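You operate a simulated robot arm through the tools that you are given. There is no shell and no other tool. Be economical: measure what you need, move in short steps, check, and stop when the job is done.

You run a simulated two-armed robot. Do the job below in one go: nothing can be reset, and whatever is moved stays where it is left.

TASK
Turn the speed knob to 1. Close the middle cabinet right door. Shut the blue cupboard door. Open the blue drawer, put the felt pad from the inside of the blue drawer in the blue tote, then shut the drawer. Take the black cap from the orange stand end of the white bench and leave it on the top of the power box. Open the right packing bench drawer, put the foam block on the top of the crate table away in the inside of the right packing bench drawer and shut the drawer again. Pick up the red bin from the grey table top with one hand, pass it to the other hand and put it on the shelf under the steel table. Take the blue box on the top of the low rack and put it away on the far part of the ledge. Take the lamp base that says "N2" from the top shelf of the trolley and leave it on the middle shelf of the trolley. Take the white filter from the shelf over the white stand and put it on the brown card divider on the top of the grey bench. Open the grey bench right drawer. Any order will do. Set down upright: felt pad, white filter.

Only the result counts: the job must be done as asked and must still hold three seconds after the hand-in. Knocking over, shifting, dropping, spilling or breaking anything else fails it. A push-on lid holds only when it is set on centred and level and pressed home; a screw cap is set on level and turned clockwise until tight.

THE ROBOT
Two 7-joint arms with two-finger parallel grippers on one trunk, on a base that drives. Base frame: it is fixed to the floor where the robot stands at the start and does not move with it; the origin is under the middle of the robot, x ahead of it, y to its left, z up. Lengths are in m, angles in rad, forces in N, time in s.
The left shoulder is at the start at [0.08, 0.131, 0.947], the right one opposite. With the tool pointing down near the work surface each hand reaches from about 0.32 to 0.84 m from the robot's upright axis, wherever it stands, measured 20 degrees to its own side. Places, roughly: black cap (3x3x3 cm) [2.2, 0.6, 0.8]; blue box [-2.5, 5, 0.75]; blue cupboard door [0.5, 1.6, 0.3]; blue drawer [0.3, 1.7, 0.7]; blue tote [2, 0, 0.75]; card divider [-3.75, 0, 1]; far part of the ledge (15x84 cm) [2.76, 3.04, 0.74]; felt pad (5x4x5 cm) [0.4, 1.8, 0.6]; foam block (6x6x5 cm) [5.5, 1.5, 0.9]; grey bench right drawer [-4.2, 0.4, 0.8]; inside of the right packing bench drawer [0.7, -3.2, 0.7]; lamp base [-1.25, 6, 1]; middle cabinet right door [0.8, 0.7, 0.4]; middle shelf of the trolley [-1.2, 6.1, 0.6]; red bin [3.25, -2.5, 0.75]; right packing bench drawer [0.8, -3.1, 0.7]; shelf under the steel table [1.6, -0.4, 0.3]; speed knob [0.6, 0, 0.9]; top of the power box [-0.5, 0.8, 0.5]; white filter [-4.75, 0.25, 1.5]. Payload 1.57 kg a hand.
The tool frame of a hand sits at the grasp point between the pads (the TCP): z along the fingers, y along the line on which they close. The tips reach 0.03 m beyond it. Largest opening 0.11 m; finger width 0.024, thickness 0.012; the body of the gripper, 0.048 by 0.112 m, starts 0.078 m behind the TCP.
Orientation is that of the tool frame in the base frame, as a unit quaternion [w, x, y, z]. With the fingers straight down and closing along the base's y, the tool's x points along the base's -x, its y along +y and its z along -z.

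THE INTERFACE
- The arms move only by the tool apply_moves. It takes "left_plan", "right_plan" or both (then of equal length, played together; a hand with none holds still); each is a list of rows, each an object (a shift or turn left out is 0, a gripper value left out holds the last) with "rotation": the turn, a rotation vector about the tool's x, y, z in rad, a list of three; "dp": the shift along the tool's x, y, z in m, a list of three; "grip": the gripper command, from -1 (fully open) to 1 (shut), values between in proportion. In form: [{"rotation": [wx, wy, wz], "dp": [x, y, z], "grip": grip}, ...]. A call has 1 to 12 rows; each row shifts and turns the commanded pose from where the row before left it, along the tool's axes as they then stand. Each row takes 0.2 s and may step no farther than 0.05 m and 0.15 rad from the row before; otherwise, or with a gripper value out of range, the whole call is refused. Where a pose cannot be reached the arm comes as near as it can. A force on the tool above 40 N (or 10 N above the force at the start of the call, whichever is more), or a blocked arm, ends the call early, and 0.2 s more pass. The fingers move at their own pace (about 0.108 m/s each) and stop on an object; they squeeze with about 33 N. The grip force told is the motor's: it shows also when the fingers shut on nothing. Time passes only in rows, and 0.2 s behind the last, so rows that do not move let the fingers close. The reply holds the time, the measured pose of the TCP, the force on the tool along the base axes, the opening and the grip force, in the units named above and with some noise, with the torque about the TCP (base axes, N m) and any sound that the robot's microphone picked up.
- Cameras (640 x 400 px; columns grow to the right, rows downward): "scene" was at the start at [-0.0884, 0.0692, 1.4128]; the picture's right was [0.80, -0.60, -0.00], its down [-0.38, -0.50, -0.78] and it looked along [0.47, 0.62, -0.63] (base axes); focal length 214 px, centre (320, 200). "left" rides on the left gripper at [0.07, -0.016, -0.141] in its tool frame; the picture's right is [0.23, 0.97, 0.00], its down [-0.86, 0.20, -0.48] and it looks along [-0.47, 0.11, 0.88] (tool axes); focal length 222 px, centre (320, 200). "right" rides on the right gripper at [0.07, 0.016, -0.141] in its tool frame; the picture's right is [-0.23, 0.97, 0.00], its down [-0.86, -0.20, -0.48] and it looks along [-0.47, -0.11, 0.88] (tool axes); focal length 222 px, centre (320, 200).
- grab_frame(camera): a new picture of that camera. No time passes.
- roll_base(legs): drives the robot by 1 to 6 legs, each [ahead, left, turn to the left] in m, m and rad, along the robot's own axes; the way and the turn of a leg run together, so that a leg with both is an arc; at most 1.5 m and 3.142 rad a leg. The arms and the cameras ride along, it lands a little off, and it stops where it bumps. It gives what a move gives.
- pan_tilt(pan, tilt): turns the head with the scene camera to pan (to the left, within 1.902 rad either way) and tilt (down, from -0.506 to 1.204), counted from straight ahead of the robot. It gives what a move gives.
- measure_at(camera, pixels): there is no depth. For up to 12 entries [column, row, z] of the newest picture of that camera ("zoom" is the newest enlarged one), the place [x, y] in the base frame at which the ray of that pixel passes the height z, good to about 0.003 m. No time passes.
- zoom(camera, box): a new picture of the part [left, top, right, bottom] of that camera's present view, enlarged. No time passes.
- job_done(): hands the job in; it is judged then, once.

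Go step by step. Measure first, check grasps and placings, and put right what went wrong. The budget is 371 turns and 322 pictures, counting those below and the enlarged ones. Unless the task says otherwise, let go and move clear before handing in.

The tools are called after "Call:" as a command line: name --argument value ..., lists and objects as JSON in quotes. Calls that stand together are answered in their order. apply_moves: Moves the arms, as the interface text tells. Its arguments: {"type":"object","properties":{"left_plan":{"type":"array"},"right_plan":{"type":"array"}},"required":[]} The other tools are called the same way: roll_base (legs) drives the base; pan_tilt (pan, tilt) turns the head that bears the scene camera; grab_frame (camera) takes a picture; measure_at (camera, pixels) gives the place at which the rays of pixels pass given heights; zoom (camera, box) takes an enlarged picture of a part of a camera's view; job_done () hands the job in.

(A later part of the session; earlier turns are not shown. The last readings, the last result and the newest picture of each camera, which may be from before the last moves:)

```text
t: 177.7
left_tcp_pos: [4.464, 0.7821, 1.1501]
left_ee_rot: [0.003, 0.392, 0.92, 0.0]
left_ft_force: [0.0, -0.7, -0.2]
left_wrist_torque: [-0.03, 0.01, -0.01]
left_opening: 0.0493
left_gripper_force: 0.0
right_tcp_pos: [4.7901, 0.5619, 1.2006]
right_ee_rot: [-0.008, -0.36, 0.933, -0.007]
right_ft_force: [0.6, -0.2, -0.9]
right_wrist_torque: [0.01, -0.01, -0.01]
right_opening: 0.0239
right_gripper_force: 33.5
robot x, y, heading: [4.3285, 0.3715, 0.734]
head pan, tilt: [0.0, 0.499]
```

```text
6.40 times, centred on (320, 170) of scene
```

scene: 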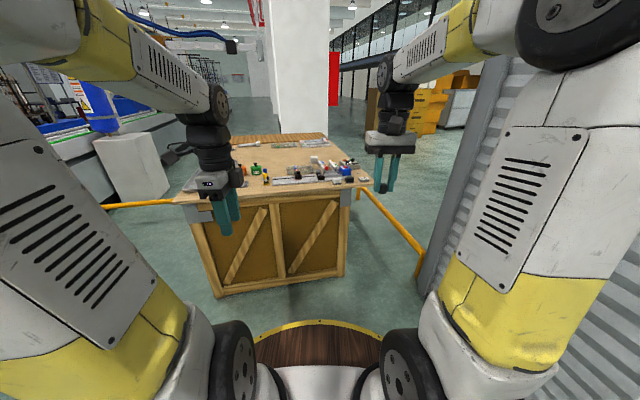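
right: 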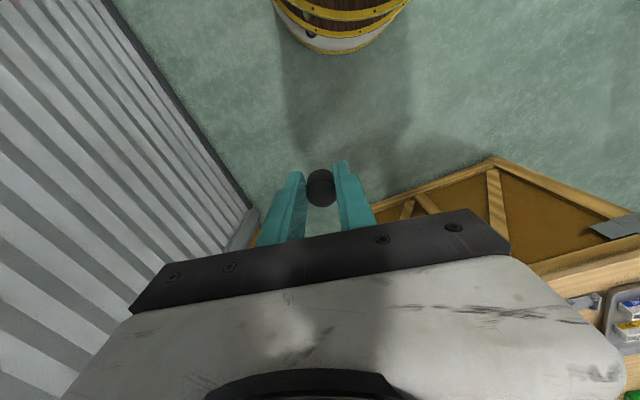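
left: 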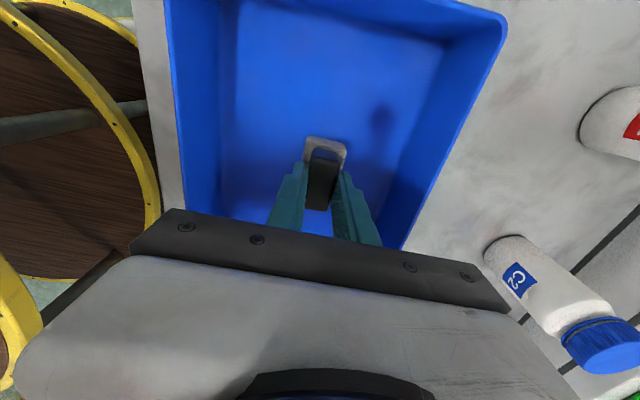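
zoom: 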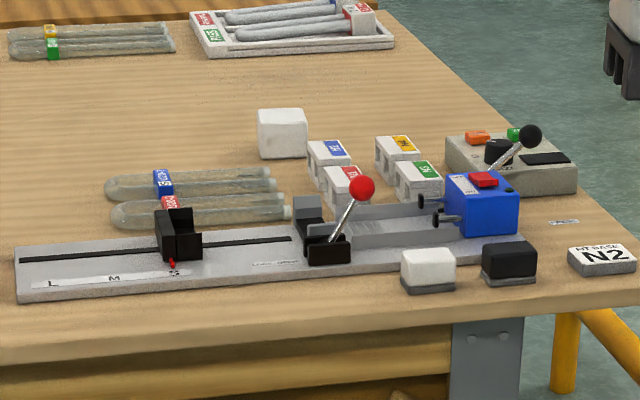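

The foam block is the white cube near (5.53, 1.53), top z≈0.90, about 0.47 m in from the crate's front edge. I'll drive near the edge, squared to it.

Call:
roll_base --legs '[[0.75, -0.345, 0], [0, 0, 0.272]]'

Call:
pan_tilt --pan 0.0 --tilt 0.7

Call:
grab_frame --camera "scene"

Call:
grab_frame --camera "left"

```text
t: 183.0
left_tcp_pos: [5.1282, 1.0444, 1.1503]
left_ee_rot: [0.003, 0.267, 0.964, 0.001]
left_ft_force: [-0.2, -0.7, 0.3]
left_wrist_torque: [0.0, 0.02, 0.02]
left_opening: 0.0493
left_gripper_force: 0.1
right_tcp_pos: [5.5015, 0.9159, 1.2013]
right_ee_rot: [-0.008, -0.479, 0.878, -0.008]
right_ft_force: [-0.3, 0.0, -0.2]
right_wrist_torque: [0.0, 0.01, 0.01]
right_opening: 0.0238
right_gripper_force: 33.0
robot x, y, heading: [5.1027, 0.6131, 0.997]
head pan, tilt: [0.0, 0.499]
```

```text
t: 183.7
left_tcp_pos: [5.128, 1.0448, 1.1503]
left_ee_rot: [0.003, 0.268, 0.963, 0.0]
left_ft_force: [0.1, 0.5, -0.1]
left_wrist_torque: [0.02, 0.02, 0.01]
left_opening: 0.0493
left_gripper_force: 0.1
right_tcp_pos: [5.5011, 0.9183, 1.2015]
right_ee_rot: [-0.008, -0.48, 0.877, -0.008]
right_ft_force: [0.5, 0.0, -0.8]
right_wrist_torque: [0.03, -0.03, 0.04]
right_opening: 0.0239
right_gripper_force: 32.6
robot x, y, heading: [5.1072, 0.6119, 1.002]
head pan, tilt: [0.0, 0.7]
```

```text
232 pictures are left
```

scene: 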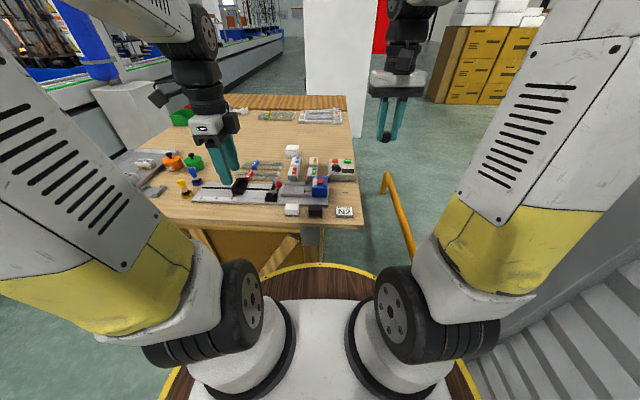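

```text
231 pictures are left
```

left: 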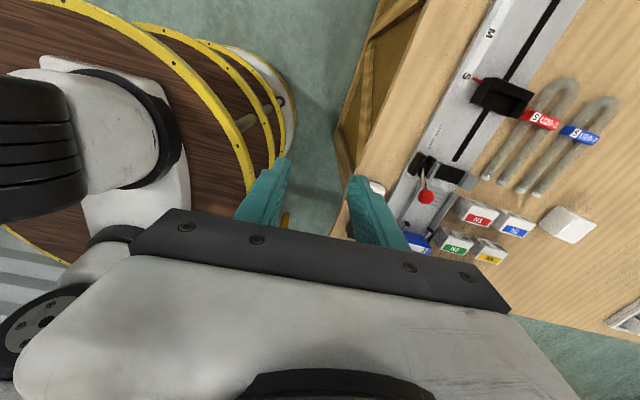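

Call:
measure_at --camera "left" --pixels '[[572, 222, 0.86], [572, 222, 0.9], [572, 222, 0.94], [427, 197, 0.95], [385, 170, 0.85]]'

Call:
zoom --camera "scene" --box '[240, 120, 380, 220]'

```text
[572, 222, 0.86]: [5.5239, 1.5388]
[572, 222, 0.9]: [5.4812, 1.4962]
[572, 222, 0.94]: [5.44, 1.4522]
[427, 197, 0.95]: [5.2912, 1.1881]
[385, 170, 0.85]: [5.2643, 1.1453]
```

```text
4.00 times, centred on (310, 170) of scene
```

zoom: 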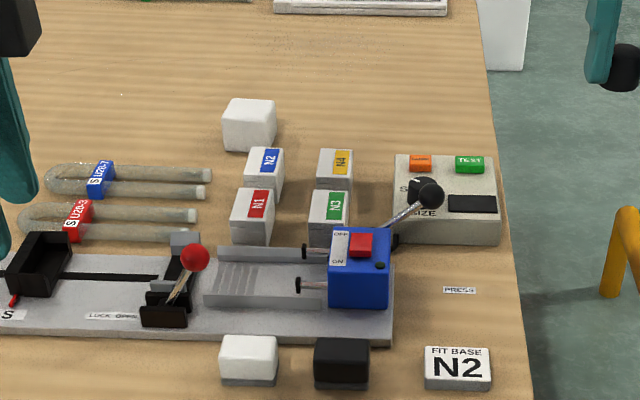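

Call:
measure_at --camera "zoom" --pixels '[[249, 107, 0.86], [249, 107, 0.9], [249, 107, 0.94], [225, 118, 0.88], [275, 120, 0.88], [250, 145, 0.84], [529, 398, 0.84], [488, 120, 0.84]]'

```text
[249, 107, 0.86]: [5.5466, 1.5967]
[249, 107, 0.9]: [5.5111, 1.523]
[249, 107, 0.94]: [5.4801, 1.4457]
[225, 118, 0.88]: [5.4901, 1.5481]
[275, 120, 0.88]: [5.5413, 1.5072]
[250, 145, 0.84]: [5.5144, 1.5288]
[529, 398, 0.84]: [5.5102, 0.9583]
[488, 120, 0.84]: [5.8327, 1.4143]
```

I'll move 0.2 m closer to the crate edge.

Call:
roll_base --legs '[[0.2, 0, 0]]'

Call:
apply_moves --left_plan '[{"rotation": [0, 0, -0.14]}, {"rotation": [0, 0, -0.14]}, {"rotation": [0, 0, -0.14]}, {"rotation": [0, 0, -0.14]}, {"rotation": [0, 0, -0.14]}, {"rotation": [0, 0, -0.14]}, {"rotation": [0, 0, -0.14]}, {"rotation": [0, 0, -0.14]}, {"rotation": [0, 0, -0.14]}, {"rotation": [0, 0, -0.14]}, {"rotation": [0, 0, -0.14]}]'

Call:
grab_frame --camera "left"

```text
t: 185.3
left_tcp_pos: [5.2369, 1.2132, 1.1506]
left_ee_rot: [0.003, 0.269, 0.963, 0.001]
left_ft_force: [0.4, 0.3, 0.3]
left_wrist_torque: [0.0, -0.01, 0.0]
left_opening: 0.0494
left_gripper_force: 0.1
right_tcp_pos: [5.6096, 1.0839, 1.2022]
right_ee_rot: [-0.009, -0.479, 0.878, -0.008]
right_ft_force: [1.1, 0.1, 0.0]
right_wrist_torque: [0.04, 0.04, 0.02]
right_opening: 0.0239
right_gripper_force: 33.0
robot x, y, heading: [5.212, 0.7822, 1.0]
head pan, tilt: [0.0, 0.7]
```

```text
t: 187.7
left_tcp_pos: [5.2367, 1.2131, 1.1505]
left_ee_rot: [0.002, -0.477, 0.879, -0.003]
left_ft_force: [0.6, -0.1, 0.3]
left_wrist_torque: [0.0, 0.01, -0.03]
left_opening: 0.0496
left_gripper_force: 0.1
right_tcp_pos: [5.6097, 1.084, 1.2016]
right_ee_rot: [-0.009, -0.479, 0.878, -0.009]
right_ft_force: [-0.4, -0.9, -0.2]
right_wrist_torque: [0.01, -0.01, 0.04]
right_opening: 0.0237
right_gripper_force: 33.0
robot x, y, heading: [5.2118, 0.7807, 0.997]
head pan, tilt: [0.0, 0.7]
```

```text
229 pictures are left
```

left: 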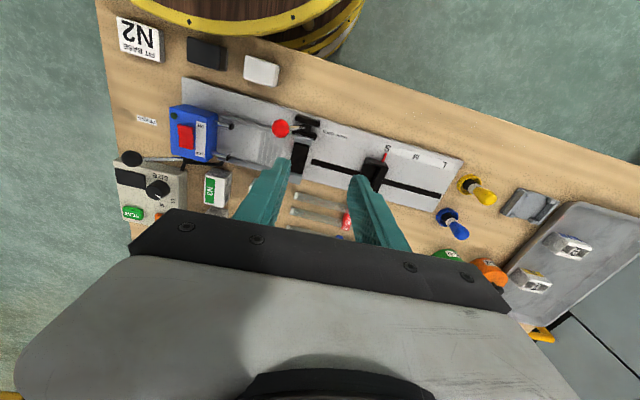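

Call:
apply_moves --left_plan '[{"dp": [-0.04, -0.012, 0], "grip": -0.75}, {"dp": [-0.04, -0.012, 0]}, {"dp": [-0.04, -0.012, 0]}, {"dp": [-0.04, -0.012, 0]}, {"dp": [-0.04, -0.012, 0]}, {"dp": [-0.04, 0, 0]}, {"dp": [-0.04, 0, 0]}, {"dp": [-0.04, 0, 0]}, {"dp": [-0.04, 0, 0]}]'

Call:
grab_frame --camera "left"

```text
t: 189.7
left_tcp_pos: [5.4843, 1.4827, 1.1505]
left_ee_rot: [0.003, -0.477, 0.879, -0.001]
left_ft_force: [-0.5, -0.8, 0.8]
left_wrist_torque: [0.03, -0.02, 0.01]
left_opening: 0.0963
left_gripper_force: 0.1
right_tcp_pos: [5.6089, 1.085, 1.2021]
right_ee_rot: [-0.008, -0.479, 0.878, -0.009]
right_ft_force: [-0.4, -0.2, -0.3]
right_wrist_torque: [0.04, 0.0, -0.03]
right_opening: 0.0238
right_gripper_force: 33.2
robot x, y, heading: [5.2121, 0.7805, 0.996]
head pan, tilt: [0.0, 0.7]
```

```text
228 pictures are left
```

left: 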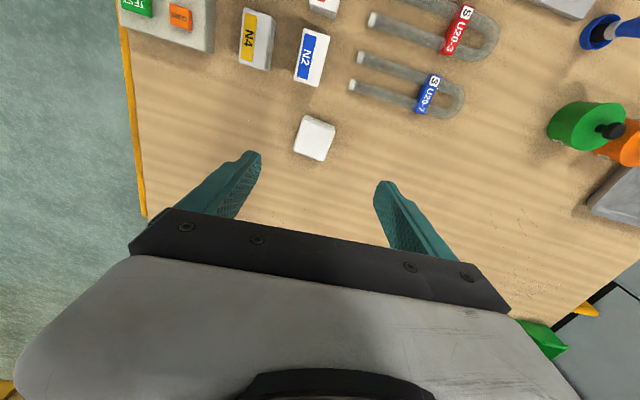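

Call:
measure_at --camera "left" --pixels '[[315, 135, 0.9], [315, 135, 0.87], [302, 115, 0.9], [335, 125, 0.9], [296, 150, 0.88], [325, 160, 0.88]]'

```text
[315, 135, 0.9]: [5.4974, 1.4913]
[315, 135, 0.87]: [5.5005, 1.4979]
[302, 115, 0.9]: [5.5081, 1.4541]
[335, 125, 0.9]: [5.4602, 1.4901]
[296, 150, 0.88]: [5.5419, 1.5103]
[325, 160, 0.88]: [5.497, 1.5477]
```

Call:
apply_moves --left_plan '[{"dp": [-0.025, -0.005, 0.04]}, {"dp": [0, 0, 0.05]}, {"dp": [0, 0, 0.05]}, {"dp": [0, 0, 0.05]}, {"dp": [0, 0, 0.04]}]'

Call:
grab_frame --camera "left"

Call:
grab_frame --camera "scene"

```text
t: 190.9
left_tcp_pos: [5.5026, 1.4994, 0.9222]
left_ee_rot: [0.004, -0.478, 0.878, -0.001]
left_ft_force: [-0.5, 0.0, 0.2]
left_wrist_torque: [0.06, -0.01, -0.02]
left_opening: 0.0962
left_gripper_force: 0.0
right_tcp_pos: [5.6094, 1.0846, 1.2014]
right_ee_rot: [-0.008, -0.479, 0.878, -0.008]
right_ft_force: [-0.2, 0.1, -1.1]
right_wrist_torque: [0.02, 0.01, 0.0]
right_opening: 0.024
right_gripper_force: 32.9
robot x, y, heading: [5.2101, 0.7791, 0.997]
head pan, tilt: [0.0, 0.7]
```

```text
227 pictures are left
```

left: 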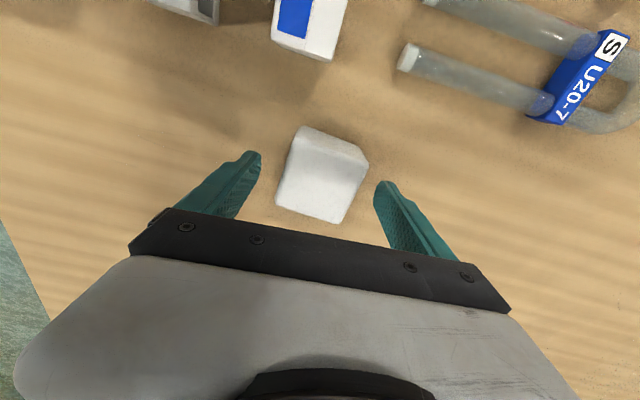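

```text
226 pictures are left
```

scene: 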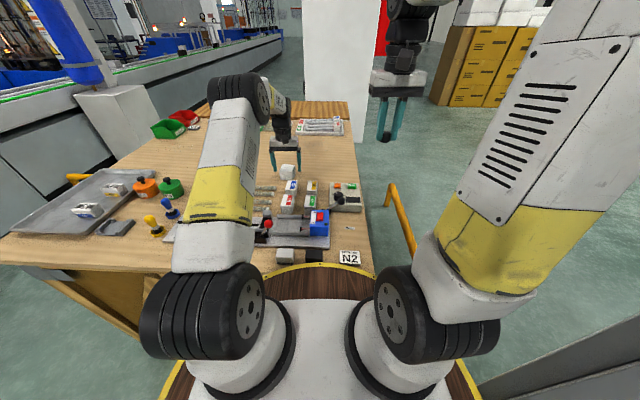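

The block is aligned between the fingers. I'll lower 3 cm and close.

Call:
apply_moves --left_plan '[{"dp": [0, 0, 0.02]}, {"dp": [0, 0, 0.012]}, {"grip": 1}, {"grip": 1}, {"grip": 1}, {"dp": [0, 0, -0.03]}, {"dp": [0, 0, -0.03]}]'

Call:
grab_frame --camera "left"

```text
t: 192.5
left_tcp_pos: [5.5014, 1.4976, 0.9501]
left_ee_rot: [0.003, -0.478, 0.879, -0.002]
left_ft_force: [0.2, 0.5, 0.3]
left_wrist_torque: [0.02, 0.01, -0.01]
left_opening: 0.0588
left_gripper_force: 33.2
right_tcp_pos: [5.6099, 1.0854, 1.2022]
right_ee_rot: [-0.008, -0.479, 0.878, -0.009]
right_ft_force: [-0.3, 1.0, -0.7]
right_wrist_torque: [-0.01, 0.02, 0.01]
right_opening: 0.0237
right_gripper_force: 32.7
robot x, y, heading: [5.2127, 0.7772, 0.999]
head pan, tilt: [0.0, 0.7]
```

```text
225 pictures are left
```

left: 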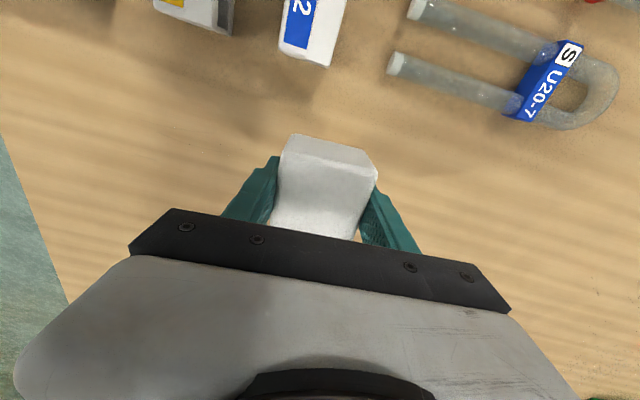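

The block is held. I'll lift and retract, then drive back around to the start area.

Call:
apply_moves --left_plan '[{"dp": [0, 0, -0.05]}, {"dp": [0, 0, -0.05]}, {"dp": [0, 0, -0.05]}, {"dp": [0, 0, -0.05]}, {"dp": [0.045, 0, -0.01]}, {"dp": [0.045, 0, -0.01]}, {"dp": [0.045, 0, 0]}, {"dp": [0.045, 0, 0]}, {"dp": [0.045, 0, 0]}, {"dp": [0.045, 0, 0]}, {"dp": [0.045, 0, 0]}, {"dp": [0.03, 0.03, 0]}]'

Call:
roll_base --legs '[[-0.6, 0, 0], [0, 0, 2.9], [0, 0, 0.1]]'

```text
t: 195.1
left_tcp_pos: [5.2878, 1.2262, 1.1646]
left_ee_rot: [0.003, -0.477, 0.879, -0.002]
left_ft_force: [1.3, -0.4, -0.6]
left_wrist_torque: [-0.03, 0.05, 0.02]
left_opening: 0.0586
left_gripper_force: 32.9
right_tcp_pos: [5.6104, 1.0849, 1.2017]
right_ee_rot: [-0.008, -0.478, 0.878, -0.008]
right_ft_force: [-0.4, 0.6, 0.2]
right_wrist_torque: [0.0, 0.01, -0.01]
right_opening: 0.0241
right_gripper_force: 33.3
robot x, y, heading: [5.2121, 0.7817, 0.998]
head pan, tilt: [0.0, 0.7]
```

```text
t: 205.9
left_tcp_pos: [4.7472, -0.159, 1.166]
left_ee_rot: [-0.002, 0.908, 0.42, -0.003]
left_ft_force: [0.3, 0.0, -0.3]
left_wrist_torque: [-0.02, 0.01, -0.02]
left_opening: 0.0586
left_gripper_force: 32.9
right_tcp_pos: [4.4475, 0.0236, 1.2021]
right_ee_rot: [-0.008, 0.907, 0.421, 0.009]
right_ft_force: [0.2, 0.6, -0.7]
right_wrist_torque: [0.0, -0.01, 0.04]
right_opening: 0.0237
right_gripper_force: 33.2
robot x, y, heading: [4.8783, 0.2762, -2.279]
head pan, tilt: [0.0, 0.7]
```

Call:
roll_base --legs '[[1.092, -0.61, 0], [1.092, -0.61, 0], [1.49, 0.075, 0]]'

Call:
pan_tilt --pan 0.0 --tilt 0.4

Call:
grab_frame --camera "scene"

```text
t: 225.1
left_tcp_pos: [1.5355, -2.2736, 1.1657]
left_ee_rot: [-0.002, 0.906, 0.423, -0.003]
left_ft_force: [0.1, -0.5, -0.2]
left_wrist_torque: [-0.01, 0.02, -0.01]
left_opening: 0.0588
left_gripper_force: 32.9
right_tcp_pos: [1.234, -2.0923, 1.2021]
right_ee_rot: [-0.008, 0.906, 0.424, 0.008]
right_ft_force: [0.4, 0.4, -0.6]
right_wrist_torque: [0.0, -0.01, 0.03]
right_opening: 0.0235
right_gripper_force: 32.6
robot x, y, heading: [1.6694, -1.8379, -2.267]
head pan, tilt: [0.0, 0.7]
```

```text
t: 225.9
left_tcp_pos: [1.5351, -2.2728, 1.1655]
left_ee_rot: [-0.002, 0.906, 0.423, -0.003]
left_ft_force: [0.0, -0.1, 0.3]
left_wrist_torque: [-0.03, 0.0, 0.0]
left_opening: 0.0589
left_gripper_force: 33.0
right_tcp_pos: [1.2341, -2.0937, 1.2012]
right_ee_rot: [-0.008, 0.906, 0.424, 0.009]
right_ft_force: [-1.4, 0.2, -0.3]
right_wrist_torque: [0.0, -0.01, -0.02]
right_opening: 0.0238
right_gripper_force: 33.0
robot x, y, heading: [1.6636, -1.8358, -2.269]
head pan, tilt: [0.0, 0.4]
```

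```text
224 pictures are left
```

scene: 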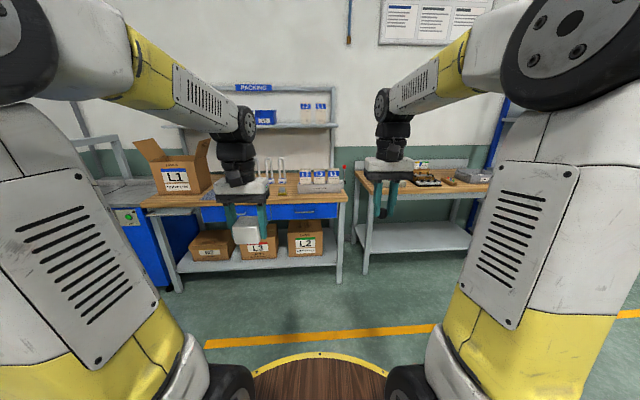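

Call:
roll_base --legs '[[0.122, -0.951, 0], [0.122, -0.951, 0], [0, 0, -1.9], [0.815, -0.197, 0]]'

Call:
pan_tilt --pan 0.0 --tilt 0.8

Call:
grab_frame --camera "scene"

Call:
grab_frame --camera "right"

```text
t: 244.2
left_tcp_pos: [-0.5227, 0.3138, 1.1656]
left_ee_rot: [-0.003, 0.859, -0.512, -0.001]
left_ft_force: [-0.5, 0.1, 0.4]
left_wrist_torque: [0.0, 0.0, -0.01]
left_opening: 0.0587
left_gripper_force: 32.9
right_tcp_pos: [-0.2434, 0.5294, 1.2005]
right_ee_rot: [0.002, 0.86, -0.511, 0.011]
right_ft_force: [0.1, 0.0, 0.0]
right_wrist_torque: [-0.03, -0.01, 0.04]
right_opening: 0.0235
right_gripper_force: 32.9
robot x, y, heading: [-0.1659, 0.0348, 2.067]
head pan, tilt: [0.0, 0.4]
```

```text
t: 245.1
left_tcp_pos: [-0.5208, 0.3146, 1.1639]
left_ee_rot: [-0.003, 0.859, -0.512, 0.0]
left_ft_force: [0.0, 0.8, -0.2]
left_wrist_torque: [0.0, -0.03, 0.01]
left_opening: 0.0589
left_gripper_force: 33.7
right_tcp_pos: [-0.2435, 0.5291, 1.2006]
right_ee_rot: [0.003, 0.86, -0.511, 0.011]
right_ft_force: [0.2, -0.5, 0.1]
right_wrist_torque: [-0.02, -0.01, 0.02]
right_opening: 0.0236
right_gripper_force: 33.0
robot x, y, heading: [-0.1631, 0.0323, 2.069]
head pan, tilt: [0.0, 0.799]
```

```text
223 pictures are left
```

scene: 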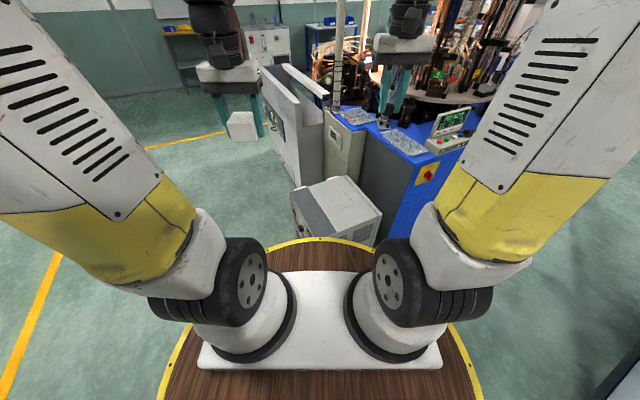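

```text
222 pictures are left
```

right: 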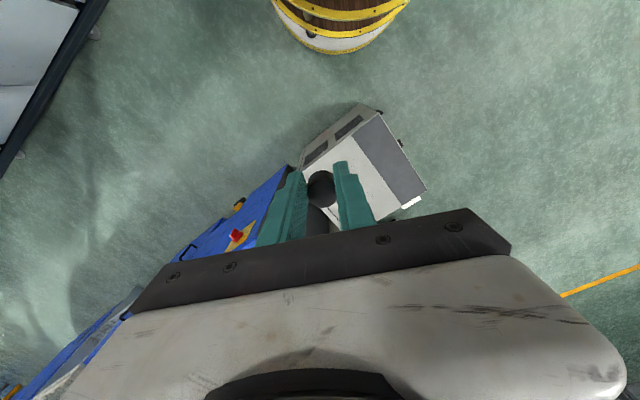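

Call:
zoom --camera "scene" --box '[270, 160, 410, 250]'

Call:
zoom --camera "right" --box '[270, 90, 450, 230]'

```text
4.44 times, centred on (340, 205) of scene
```

zoom: 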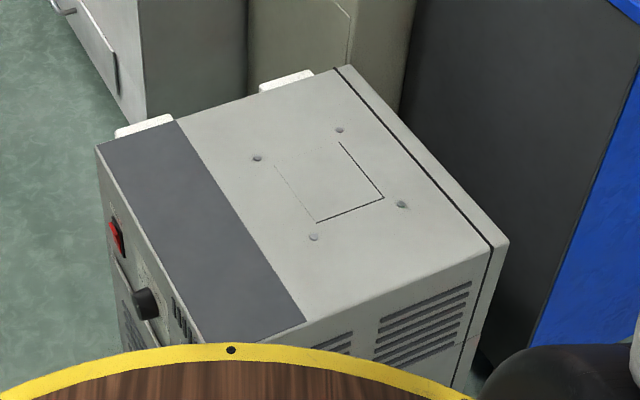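

```text
2.86 times, centred on (360, 160) of right
```

zoom: 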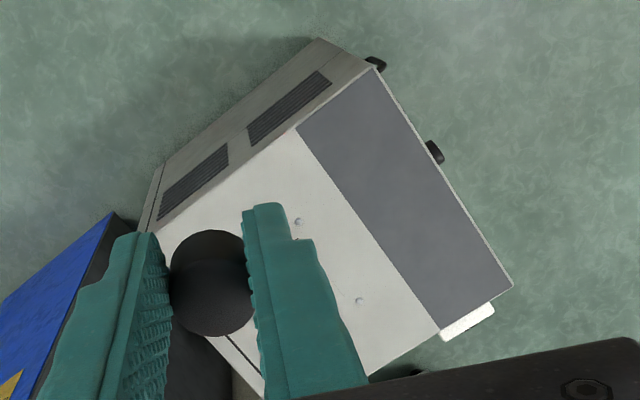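

Call:
measure_at --camera "zoom" --pixels '[[513, 285, 0.45], [513, 285, 0.55], [440, 332, 0.45], [440, 332, 0.55], [297, 125, 0.45], [297, 125, 0.55], [297, 222, 0.5], [358, 300, 0.5]]'

Call:
measure_at --camera "scene" --pixels '[[289.8, 193.1, 0.45], [289.8, 193.1, 0.55], [307.4, 187.4, 0.45], [307.4, 187.4, 0.55], [336.6, 232, 0.45], [336.6, 232, 0.55]]'

```text
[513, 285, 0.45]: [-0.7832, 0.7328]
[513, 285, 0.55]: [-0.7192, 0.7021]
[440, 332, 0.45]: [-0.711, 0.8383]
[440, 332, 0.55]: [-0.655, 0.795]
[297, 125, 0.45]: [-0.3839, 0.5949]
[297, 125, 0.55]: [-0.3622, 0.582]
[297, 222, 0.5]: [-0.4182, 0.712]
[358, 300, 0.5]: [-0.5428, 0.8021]
```

```text
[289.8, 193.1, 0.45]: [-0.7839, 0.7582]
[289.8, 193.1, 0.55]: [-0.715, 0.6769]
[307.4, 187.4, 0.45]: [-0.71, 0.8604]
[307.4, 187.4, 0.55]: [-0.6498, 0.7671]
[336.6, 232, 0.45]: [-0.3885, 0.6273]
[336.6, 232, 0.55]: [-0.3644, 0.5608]
```

The box top is at z 0.50 with its light panel centred near (−0.43, 0.80). I'll move 0.2 m closer and bring the cap over it.

Call:
roll_base --legs '[[0.2, 0, 0]]'

```text
t: 246.7
left_tcp_pos: [-0.6179, 0.4876, 1.1644]
left_ee_rot: [-0.002, 0.861, -0.509, 0.0]
left_ft_force: [-0.4, 0.5, 0.6]
left_wrist_torque: [0.01, -0.01, 0.01]
left_opening: 0.0589
left_gripper_force: 33.1
right_tcp_pos: [-0.3422, 0.703, 1.2012]
right_ee_rot: [0.003, 0.861, -0.508, 0.012]
right_ft_force: [0.1, -0.7, 0.1]
right_wrist_torque: [0.0, 0.01, -0.01]
right_opening: 0.0238
right_gripper_force: 32.9
robot x, y, heading: [-0.2614, 0.2079, 2.077]
head pan, tilt: [0.0, 0.799]
```

Call:
apply_moves --right_plan '[{"dp": [-0.0423, 0.01, 0.02]}, {"dp": [-0.0423, 0.01, 0.02]}, {"dp": [-0.0423, 0.01, 0.02]}, {"dp": [0, 0, 0.05]}, {"dp": [0, 0, 0.05]}, {"dp": [0, 0, 0.05]}, {"dp": [0, 0, 0.05]}, {"dp": [0, 0, 0.05]}, {"dp": [0, 0, 0.05]}, {"dp": [0, 0, 0.05]}, {"dp": [0, 0, 0.05]}, {"dp": [0, 0, 0.05]}]'

Call:
grab_frame --camera "right"

```text
t: 249.3
left_tcp_pos: [-0.6184, 0.4867, 1.1653]
left_ee_rot: [-0.004, 0.86, -0.51, 0.0]
left_ft_force: [-0.1, -1.1, -1.1]
left_wrist_torque: [0.05, 0.0, 0.01]
left_opening: 0.0588
left_gripper_force: 32.9
right_tcp_pos: [-0.4183, 0.7948, 0.6887]
right_ee_rot: [0.002, 0.861, -0.508, 0.011]
right_ft_force: [0.5, -0.4, 0.1]
right_wrist_torque: [-0.01, 0.02, -0.01]
right_opening: 0.0234
right_gripper_force: 33.1
robot x, y, heading: [-0.2628, 0.2109, 2.071]
head pan, tilt: [0.0, 0.799]
```

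```text
219 pictures are left
```

right: 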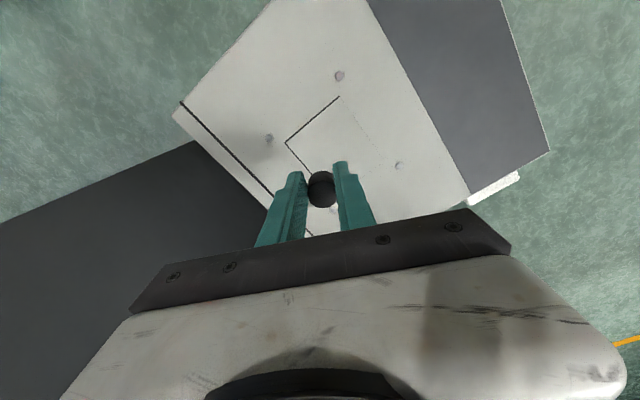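

Call:
apply_moves --right_plan '[{"dp": [0, 0, 0.05]}, {"dp": [0, 0, 0.05]}, {"dp": [0, 0, 0.035]}, {"dp": [0, 0, 0.004]}, {"dp": [0, 0, 0.004]}, {"dp": [0, 0, 0.004]}, {"dp": [0, 0, 0.004]}]'

Call:
grab_frame --camera "right"

```text
t: 250.9
left_tcp_pos: [-0.6182, 0.4883, 1.1658]
left_ee_rot: [-0.003, 0.86, -0.51, -0.001]
left_ft_force: [0.3, -1.2, -1.0]
left_wrist_torque: [0.0, 0.01, 0.0]
left_opening: 0.0587
left_gripper_force: 33.1
right_tcp_pos: [-0.4168, 0.7903, 0.5384]
right_ee_rot: [0.002, 0.861, -0.509, 0.011]
right_ft_force: [1.4, -2.6, 7.3]
right_wrist_torque: [-0.03, 0.02, 0.03]
right_opening: 0.0233
right_gripper_force: 33.5
robot x, y, heading: [-0.2655, 0.2077, 2.077]
head pan, tilt: [0.0, 0.799]
```

```text
218 pictures are left
```

right: 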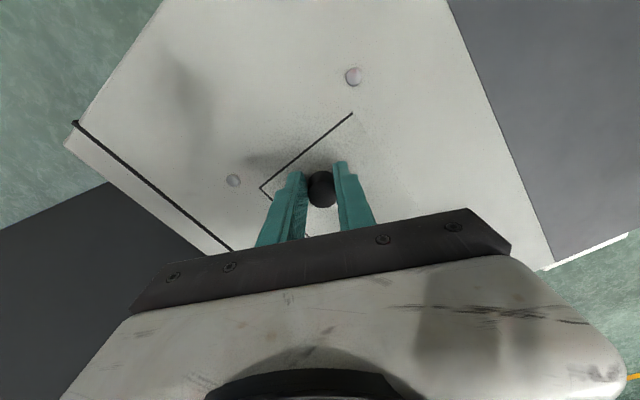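

Light contact (7 N) shows the cap is on the box. I'll release and rise.

Call:
apply_moves --right_plan '[{"grip": 0.3}, {"grip": 0.2}, {"dp": [0, 0, -0.04]}, {"dp": [0, 0, -0.05]}, {"dp": [0, 0, -0.05]}, {"dp": [0, 0, -0.05]}, {"dp": [0, 0, -0.05]}, {"dp": [0, 0, -0.05]}]'

Call:
grab_frame --camera "right"

```text
t: 252.7
left_tcp_pos: [-0.619, 0.4881, 1.1658]
left_ee_rot: [-0.003, 0.861, -0.509, 0.0]
left_ft_force: [0.2, 0.0, 0.4]
left_wrist_torque: [-0.04, -0.02, 0.0]
left_opening: 0.0588
left_gripper_force: 32.9
right_tcp_pos: [-0.4241, 0.7942, 0.8269]
right_ee_rot: [0.003, 0.861, -0.509, 0.013]
right_ft_force: [-0.4, 0.2, -0.2]
right_wrist_torque: [0.02, -0.01, -0.01]
right_opening: 0.0438
right_gripper_force: 0.0
robot x, y, heading: [-0.2626, 0.2104, 2.073]
head pan, tilt: [0.0, 0.799]
```

```text
217 pictures are left
```

right: 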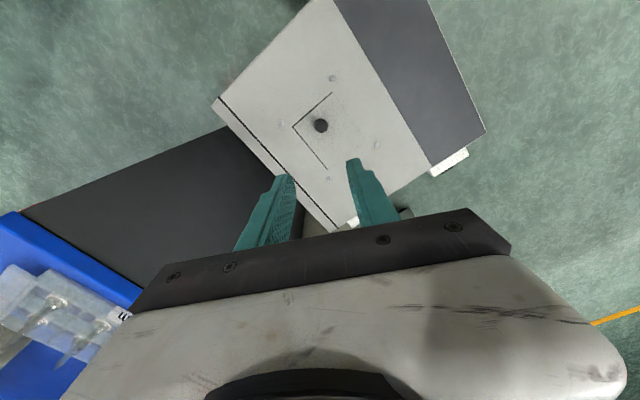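

The cap is standing on the power box. I'll raise the right hand and drive to the packing bench.

Call:
apply_moves --right_plan '[{"dp": [0.04, 0, -0.03]}, {"dp": [0.04, 0, -0.03]}, {"dp": [0.04, 0, -0.03]}, {"dp": [0.02, 0, -0.045]}, {"dp": [0, 0, -0.05]}, {"dp": [0, 0, -0.05]}, {"dp": [0, 0, -0.05]}, {"dp": [0, 0, -0.05]}]'

Call:
roll_base --legs '[[-0.788, 0.247, 0], [-0.76, -0.037, 0], [-0.76, -0.037, 0], [0, 0, 2.64]]'

Call:
pan_tilt --pan 0.0 --tilt 0.5

Call:
grab_frame --camera "scene"

```text
t: 254.5
left_tcp_pos: [-0.6192, 0.4883, 1.1655]
left_ee_rot: [-0.003, 0.86, -0.51, 0.0]
left_ft_force: [-0.2, 0.6, -0.2]
left_wrist_torque: [0.0, -0.01, -0.06]
left_opening: 0.0588
left_gripper_force: 33.3
right_tcp_pos: [-0.3599, 0.6784, 1.1661]
right_ee_rot: [0.003, 0.861, -0.509, 0.013]
right_ft_force: [-0.3, 0.1, 0.6]
right_wrist_torque: [-0.04, -0.01, 0.0]
right_opening: 0.044
right_gripper_force: 0.0
robot x, y, heading: [-0.2628, 0.2076, 2.076]
head pan, tilt: [0.0, 0.799]
```

```text
t: 272.6
left_tcp_pos: [0.8447, -2.3421, 1.1651]
left_ee_rot: [-0.001, 0.704, 0.71, -0.003]
left_ft_force: [-0.4, 0.2, 0.8]
left_wrist_torque: [0.02, 0.01, -0.02]
left_opening: 0.0588
left_gripper_force: 33.1
right_tcp_pos: [0.5291, -2.3859, 1.1652]
right_ee_rot: [-0.01, 0.703, 0.711, 0.006]
right_ft_force: [0.4, 0.6, 0.6]
right_wrist_torque: [-0.03, 0.01, 0.04]
right_opening: 0.0441
right_gripper_force: 0.1
robot x, y, heading: [0.6635, -1.9252, -1.559]
head pan, tilt: [0.0, 0.799]
```

```text
t: 273.4
left_tcp_pos: [0.8454, -2.3412, 1.1644]
left_ee_rot: [0.0, 0.704, 0.71, -0.003]
left_ft_force: [0.4, 0.0, 0.6]
left_wrist_torque: [0.03, -0.01, 0.04]
left_opening: 0.0585
left_gripper_force: 33.2
right_tcp_pos: [0.5291, -2.3871, 1.1658]
right_ee_rot: [-0.01, 0.702, 0.712, 0.006]
right_ft_force: [-0.7, 0.3, -0.6]
right_wrist_torque: [-0.03, 0.02, -0.02]
right_opening: 0.0439
right_gripper_force: 0.0
robot x, y, heading: [0.667, -1.9249, -1.557]
head pan, tilt: [0.0, 0.499]
```

```text
216 pictures are left
```

scene: 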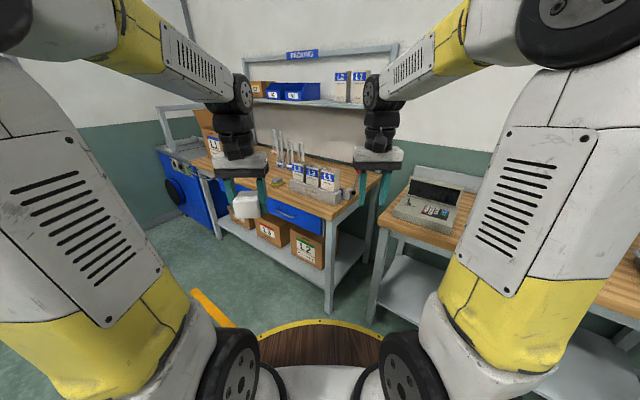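

Call:
zoom --camera "scene" --box '[180, 130, 400, 290]'

Call:
measure_at --camera "scene" --pixels '[[334, 220, 0.8], [270, 198, 0.8], [194, 163, 0.8], [376, 177, 0.8], [388, 225, 0.8], [329, 313, 0.0], [368, 322, 0.0]]'

```text
2.50 times, centred on (290, 210) of scene
```

zoom: 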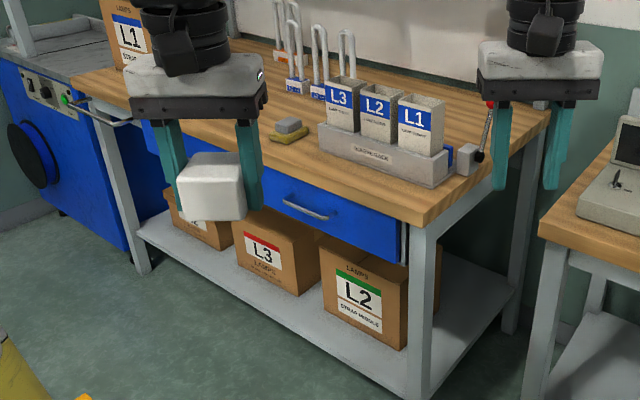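

```text
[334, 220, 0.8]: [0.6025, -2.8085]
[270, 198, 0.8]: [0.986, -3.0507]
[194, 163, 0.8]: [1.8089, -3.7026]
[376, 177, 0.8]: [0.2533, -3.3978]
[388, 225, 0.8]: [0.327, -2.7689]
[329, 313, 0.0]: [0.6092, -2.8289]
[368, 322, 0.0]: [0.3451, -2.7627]
```

Call:
measure_at --camera "zoom" --pixels '[[285, 200, 0.72], [328, 218, 0.72], [307, 210, 0.72], [307, 210, 0.68], [405, 262, 0.65], [400, 225, 0.76], [145, 125, 0.76], [230, 170, 0.76]]'

```text
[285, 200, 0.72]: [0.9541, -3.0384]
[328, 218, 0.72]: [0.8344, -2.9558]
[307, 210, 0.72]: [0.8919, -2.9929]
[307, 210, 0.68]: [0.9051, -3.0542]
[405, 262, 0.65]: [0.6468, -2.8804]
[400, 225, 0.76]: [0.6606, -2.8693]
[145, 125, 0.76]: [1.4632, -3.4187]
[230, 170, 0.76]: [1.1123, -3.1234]
```

The bench front runs along (0.81, −0.585); the right drawer handle is near (0.895, −3.0, 0.71). I'll square up with it.

Call:
roll_base --legs '[[0, 0, -0.64], [0.12, 0.967, 0]]'

Call:
pan_tilt --pan 0.0 --tilt 0.8

Call:
grab_frame --camera "scene"

Call:
grab_frame --camera "right"

```text
t: 280.4
left_tcp_pos: [1.2928, -3.0458, 1.1641]
left_ee_rot: [-0.002, 0.892, 0.452, -0.003]
left_ft_force: [-0.6, 0.0, -0.2]
left_wrist_torque: [-0.04, -0.01, -0.01]
left_opening: 0.0589
left_gripper_force: 33.1
right_tcp_pos: [1.0112, -2.8929, 1.1654]
right_ee_rot: [-0.008, 0.891, 0.454, 0.009]
right_ft_force: [0.4, 0.4, -0.2]
right_wrist_torque: [0.02, -0.01, 0.0]
right_opening: 0.044
right_gripper_force: 0.3
robot x, y, heading: [1.3983, -2.6075, -2.2]
head pan, tilt: [0.0, 0.499]
```

```text
t: 281.1
left_tcp_pos: [1.2915, -3.0457, 1.1664]
left_ee_rot: [-0.001, 0.892, 0.452, -0.003]
left_ft_force: [-0.2, 0.2, 0.1]
left_wrist_torque: [0.01, -0.01, 0.01]
left_opening: 0.059
left_gripper_force: 33.4
right_tcp_pos: [1.0105, -2.8926, 1.1657]
right_ee_rot: [-0.008, 0.891, 0.454, 0.009]
right_ft_force: [-0.6, 0.1, 0.6]
right_wrist_torque: [0.01, -0.02, -0.02]
right_opening: 0.044
right_gripper_force: 0.1
robot x, y, heading: [1.3914, -2.6063, -2.2]
head pan, tilt: [0.0, 0.799]
```

```text
214 pictures are left
```

scene: 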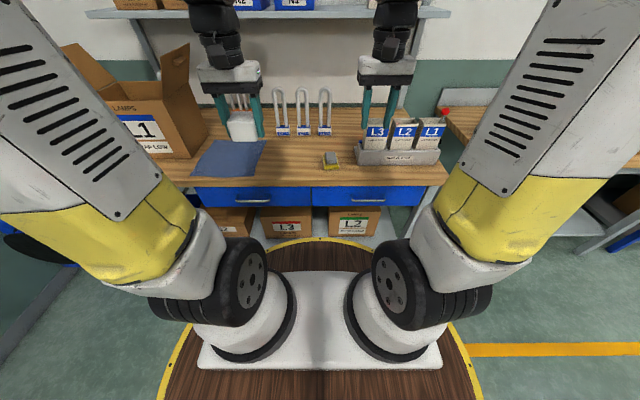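

```text
213 pictures are left
```

right: 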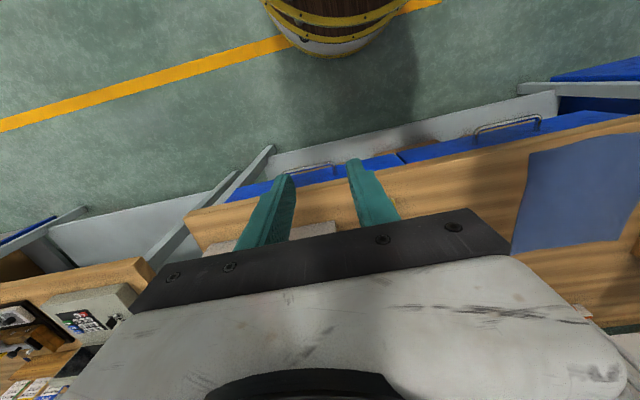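

Call:
zoom --camera "scene" --box '[300, 160, 460, 240]'

Call:
zoom --camera "right" --box '[220, 100, 420, 225]'

```text
4.00 times, centred on (380, 200) of scene
```

zoom: 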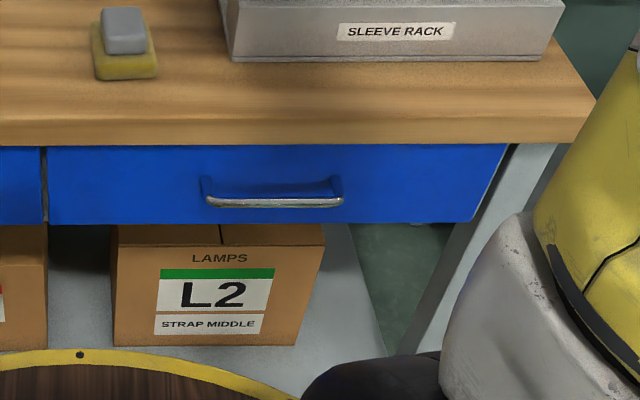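

```text
3.20 times, centred on (320, 162) of right
```

zoom: 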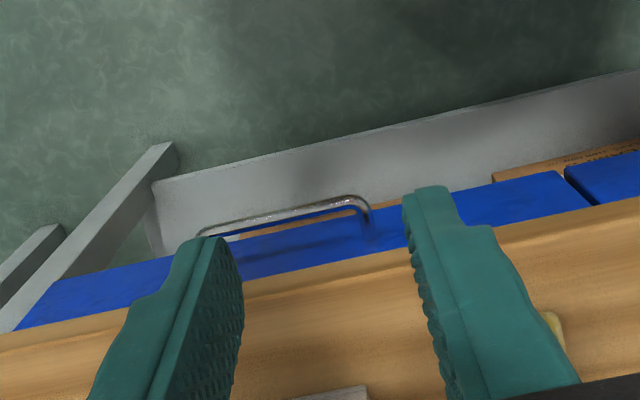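

Call:
measure_at --camera "zoom" --pixels '[[355, 198, 0.68], [355, 198, 0.72], [355, 198, 0.76], [200, 234, 0.68], [200, 234, 0.72], [372, 215, 0.72]]'

Call:
measure_at --camera "scene" --pixels '[[352.5, 200.75, 0.68], [352.5, 200.75, 0.72], [352.5, 200.75, 0.76], [385.5, 200.75, 0.68], [385.5, 200.75, 0.72], [380, 196, 0.8], [312, 186, 0.75], [426, 186, 0.75], [312, 205, 0.66], [380, 195, 0.8]]'

```text
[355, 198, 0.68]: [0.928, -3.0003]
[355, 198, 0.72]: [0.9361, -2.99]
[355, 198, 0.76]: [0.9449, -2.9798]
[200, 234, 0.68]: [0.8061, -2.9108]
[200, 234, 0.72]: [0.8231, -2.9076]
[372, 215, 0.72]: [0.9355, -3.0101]
```

```text
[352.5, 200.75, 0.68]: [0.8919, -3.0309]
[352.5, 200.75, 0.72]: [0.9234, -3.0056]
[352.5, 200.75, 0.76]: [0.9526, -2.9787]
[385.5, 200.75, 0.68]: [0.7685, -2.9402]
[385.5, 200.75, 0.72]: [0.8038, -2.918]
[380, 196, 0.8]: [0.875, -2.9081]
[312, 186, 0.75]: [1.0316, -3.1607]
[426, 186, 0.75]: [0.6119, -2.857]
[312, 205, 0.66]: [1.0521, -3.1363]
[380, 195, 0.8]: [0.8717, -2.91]
```

The bar centre is about (0.885, −2.945, 0.745) with ~0.045 m standoff. I'll bring the right hand in front of and above it, rotate 90°, and tilt forward.

Call:
apply_moves --right_plan '[{"dp": [-0.0092, -0.0101, 0.043], "grip": 0.4}, {"dp": [-0.0092, -0.0101, 0.043]}, {"dp": [-0.0092, -0.0101, 0.043]}, {"dp": [-0.0092, -0.0101, 0.043]}, {"dp": [-0.0092, -0.0101, 0.043]}, {"dp": [-0.0092, -0.0101, 0.043]}, {"dp": [-0.0092, -0.0101, 0.043]}, {"rotation": [0, 0, -0.143]}, {"rotation": [0, 0, -0.143]}, {"rotation": [0, 0, -0.143]}, {"rotation": [0, 0, -0.143]}, {"rotation": [0, 0, -0.143]}]'

Call:
apply_moves --right_plan '[{"rotation": [0, 0, -0.143]}, {"rotation": [0, 0, -0.143]}, {"rotation": [0, 0, -0.143]}, {"rotation": [0, 0, -0.143]}, {"rotation": [0, 0, -0.143]}, {"rotation": [0, 0, -0.143]}, {"rotation": [0.1, 0, 0]}, {"rotation": [0.1, 0, 0]}, {"rotation": [0.1, 0, 0]}, {"rotation": [0.1, 0, 0]}]'

Call:
grab_frame --camera "right"

Call:
zoom --camera "scene" --box '[300, 140, 460, 240]'

```text
t: 283.8
left_tcp_pos: [1.2915, -3.0444, 1.1651]
left_ee_rot: [-0.002, 0.892, 0.452, -0.003]
left_ft_force: [-0.6, 0.8, -0.2]
left_wrist_torque: [0.01, 0.05, -0.04]
left_opening: 0.0589
left_gripper_force: 33.1
right_tcp_pos: [0.9196, -2.8959, 0.8636]
right_ee_rot: [-0.005, 0.675, 0.738, 0.011]
right_ft_force: [1.2, -0.4, -0.1]
right_wrist_torque: [0.02, 0.0, -0.06]
right_opening: 0.033
right_gripper_force: 0.0
robot x, y, heading: [1.3918, -2.6043, -2.203]
head pan, tilt: [0.0, 0.799]
```

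```text
t: 285.9
left_tcp_pos: [1.2914, -3.0446, 1.1654]
left_ee_rot: [-0.002, 0.892, 0.452, -0.003]
left_ft_force: [-0.6, 0.7, -0.5]
left_wrist_torque: [-0.02, -0.01, 0.02]
left_opening: 0.0589
left_gripper_force: 33.0
right_tcp_pos: [0.9174, -2.8958, 0.8633]
right_ee_rot: [-0.061, 0.302, 0.934, -0.178]
right_ft_force: [-0.4, 0.3, -1.0]
right_wrist_torque: [-0.01, -0.03, 0.05]
right_opening: 0.0332
right_gripper_force: 0.0
robot x, y, heading: [1.3948, -2.6032, -2.202]
head pan, tilt: [0.0, 0.799]
```

```text
210 pictures are left
```

right: 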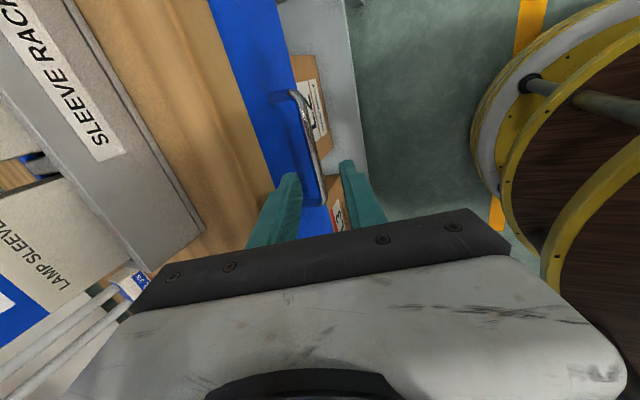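

```text
4.00 times, centred on (380, 190) of scene
```

zoom: 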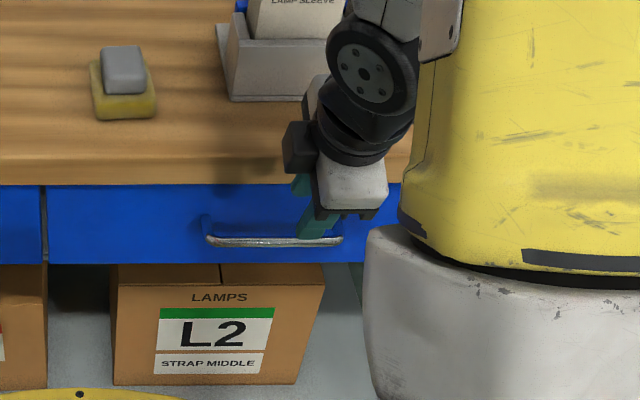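

The axis is about 9 px off the bar, so I'll shift 9 mm towards the drawer and advance part of the way.

Call:
apply_moves --right_plan '[{"dp": [0, -0.009, 0.03]}, {"dp": [0, 0, 0.03]}, {"dp": [0, 0, 0.02]}]'

Call:
grab_frame --camera "right"

```text
t: 286.8
left_tcp_pos: [1.2919, -3.0438, 1.1648]
left_ee_rot: [-0.001, 0.892, 0.452, -0.003]
left_ft_force: [0.6, 0.4, 0.7]
left_wrist_torque: [-0.02, 0.0, -0.01]
left_opening: 0.0589
left_gripper_force: 32.5
right_tcp_pos: [0.8956, -2.9258, 0.7932]
right_ee_rot: [-0.061, 0.301, 0.935, -0.177]
right_ft_force: [0.9, -0.6, -0.3]
right_wrist_torque: [0.0, -0.02, 0.05]
right_opening: 0.0331
right_gripper_force: 0.1
robot x, y, heading: [1.3922, -2.602, -2.202]
head pan, tilt: [0.0, 0.799]
```

```text
208 pictures are left
```

right: 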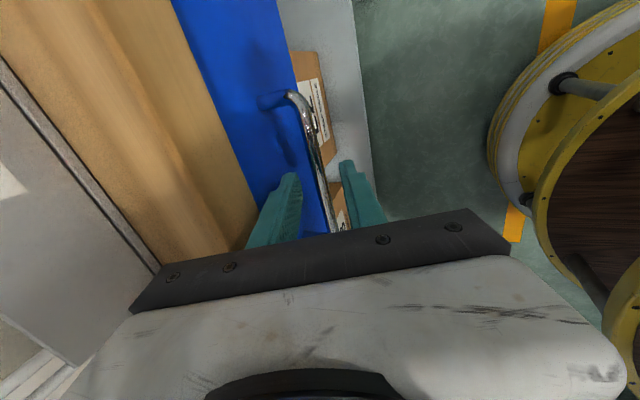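

Call:
apply_moves --right_plan '[{"dp": [0, 0, 0.025]}, {"dp": [0, 0, 0.02]}]'

Call:
grab_frame --camera "right"

Call:
zoom --camera "scene" --box '[320, 160, 420, 222]'

```text
t: 287.4
left_tcp_pos: [1.2919, -3.0448, 1.1655]
left_ee_rot: [-0.002, 0.892, 0.452, -0.003]
left_ft_force: [-0.5, 0.2, 0.8]
left_wrist_torque: [0.02, 0.02, 0.01]
left_opening: 0.0591
left_gripper_force: 32.9
right_tcp_pos: [0.8869, -2.9399, 0.7508]
right_ee_rot: [-0.062, 0.303, 0.934, -0.177]
right_ft_force: [0.1, -0.4, 1.1]
right_wrist_torque: [-0.01, 0.0, 0.01]
right_opening: 0.0331
right_gripper_force: 0.1
robot x, y, heading: [1.3946, -2.6048, -2.199]
head pan, tilt: [0.0, 0.799]
```

```text
207 pictures are left
```

right: 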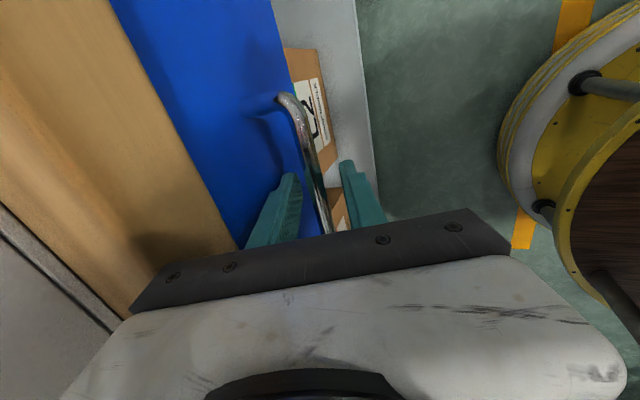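

```text
6.40 times, centred on (370, 191) of scene
```

zoom: 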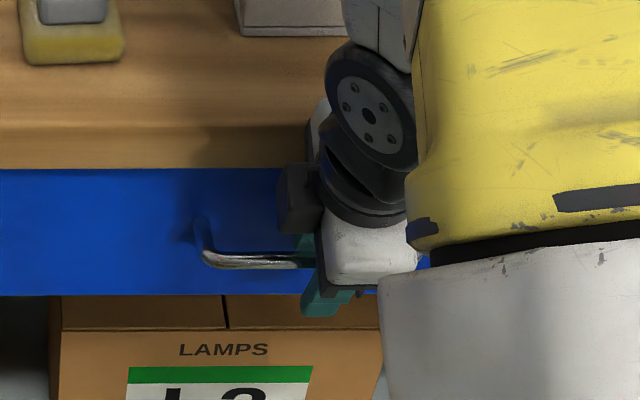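

Call:
apply_moves --right_plan '[{"grip": 1}, {"grip": 1}, {"dp": [0, 0.0276, -0.0117]}, {"dp": [0, 0.0276, -0.0117]}]'

Call:
grab_frame --camera "right"

```text
t: 288.4
left_tcp_pos: [1.2913, -3.0444, 1.165]
left_ee_rot: [-0.001, 0.892, 0.452, -0.002]
left_ft_force: [-0.3, 0.6, 0.0]
left_wrist_torque: [0.02, -0.01, 0.02]
left_opening: 0.0585
left_gripper_force: 33.7
right_tcp_pos: [0.9221, -2.8887, 0.7518]
right_ee_rot: [-0.061, 0.301, 0.935, -0.178]
right_ft_force: [1.7, -1.5, 10.1]
right_wrist_torque: [0.18, 0.14, -0.14]
right_opening: 0.0118
right_gripper_force: 28.8
robot x, y, heading: [1.3958, -2.6076, -2.199]
head pan, tilt: [0.0, 0.799]
```

```text
205 pictures are left
```

right: 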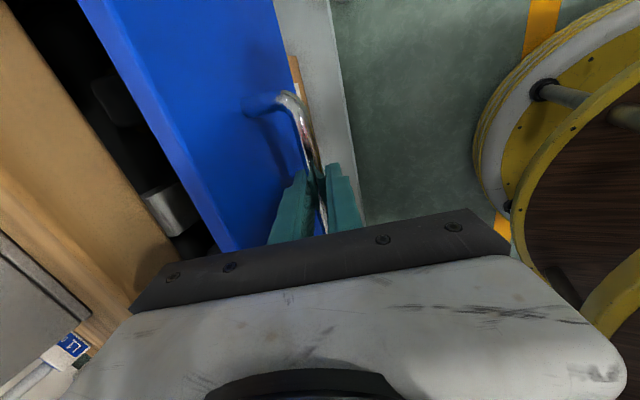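

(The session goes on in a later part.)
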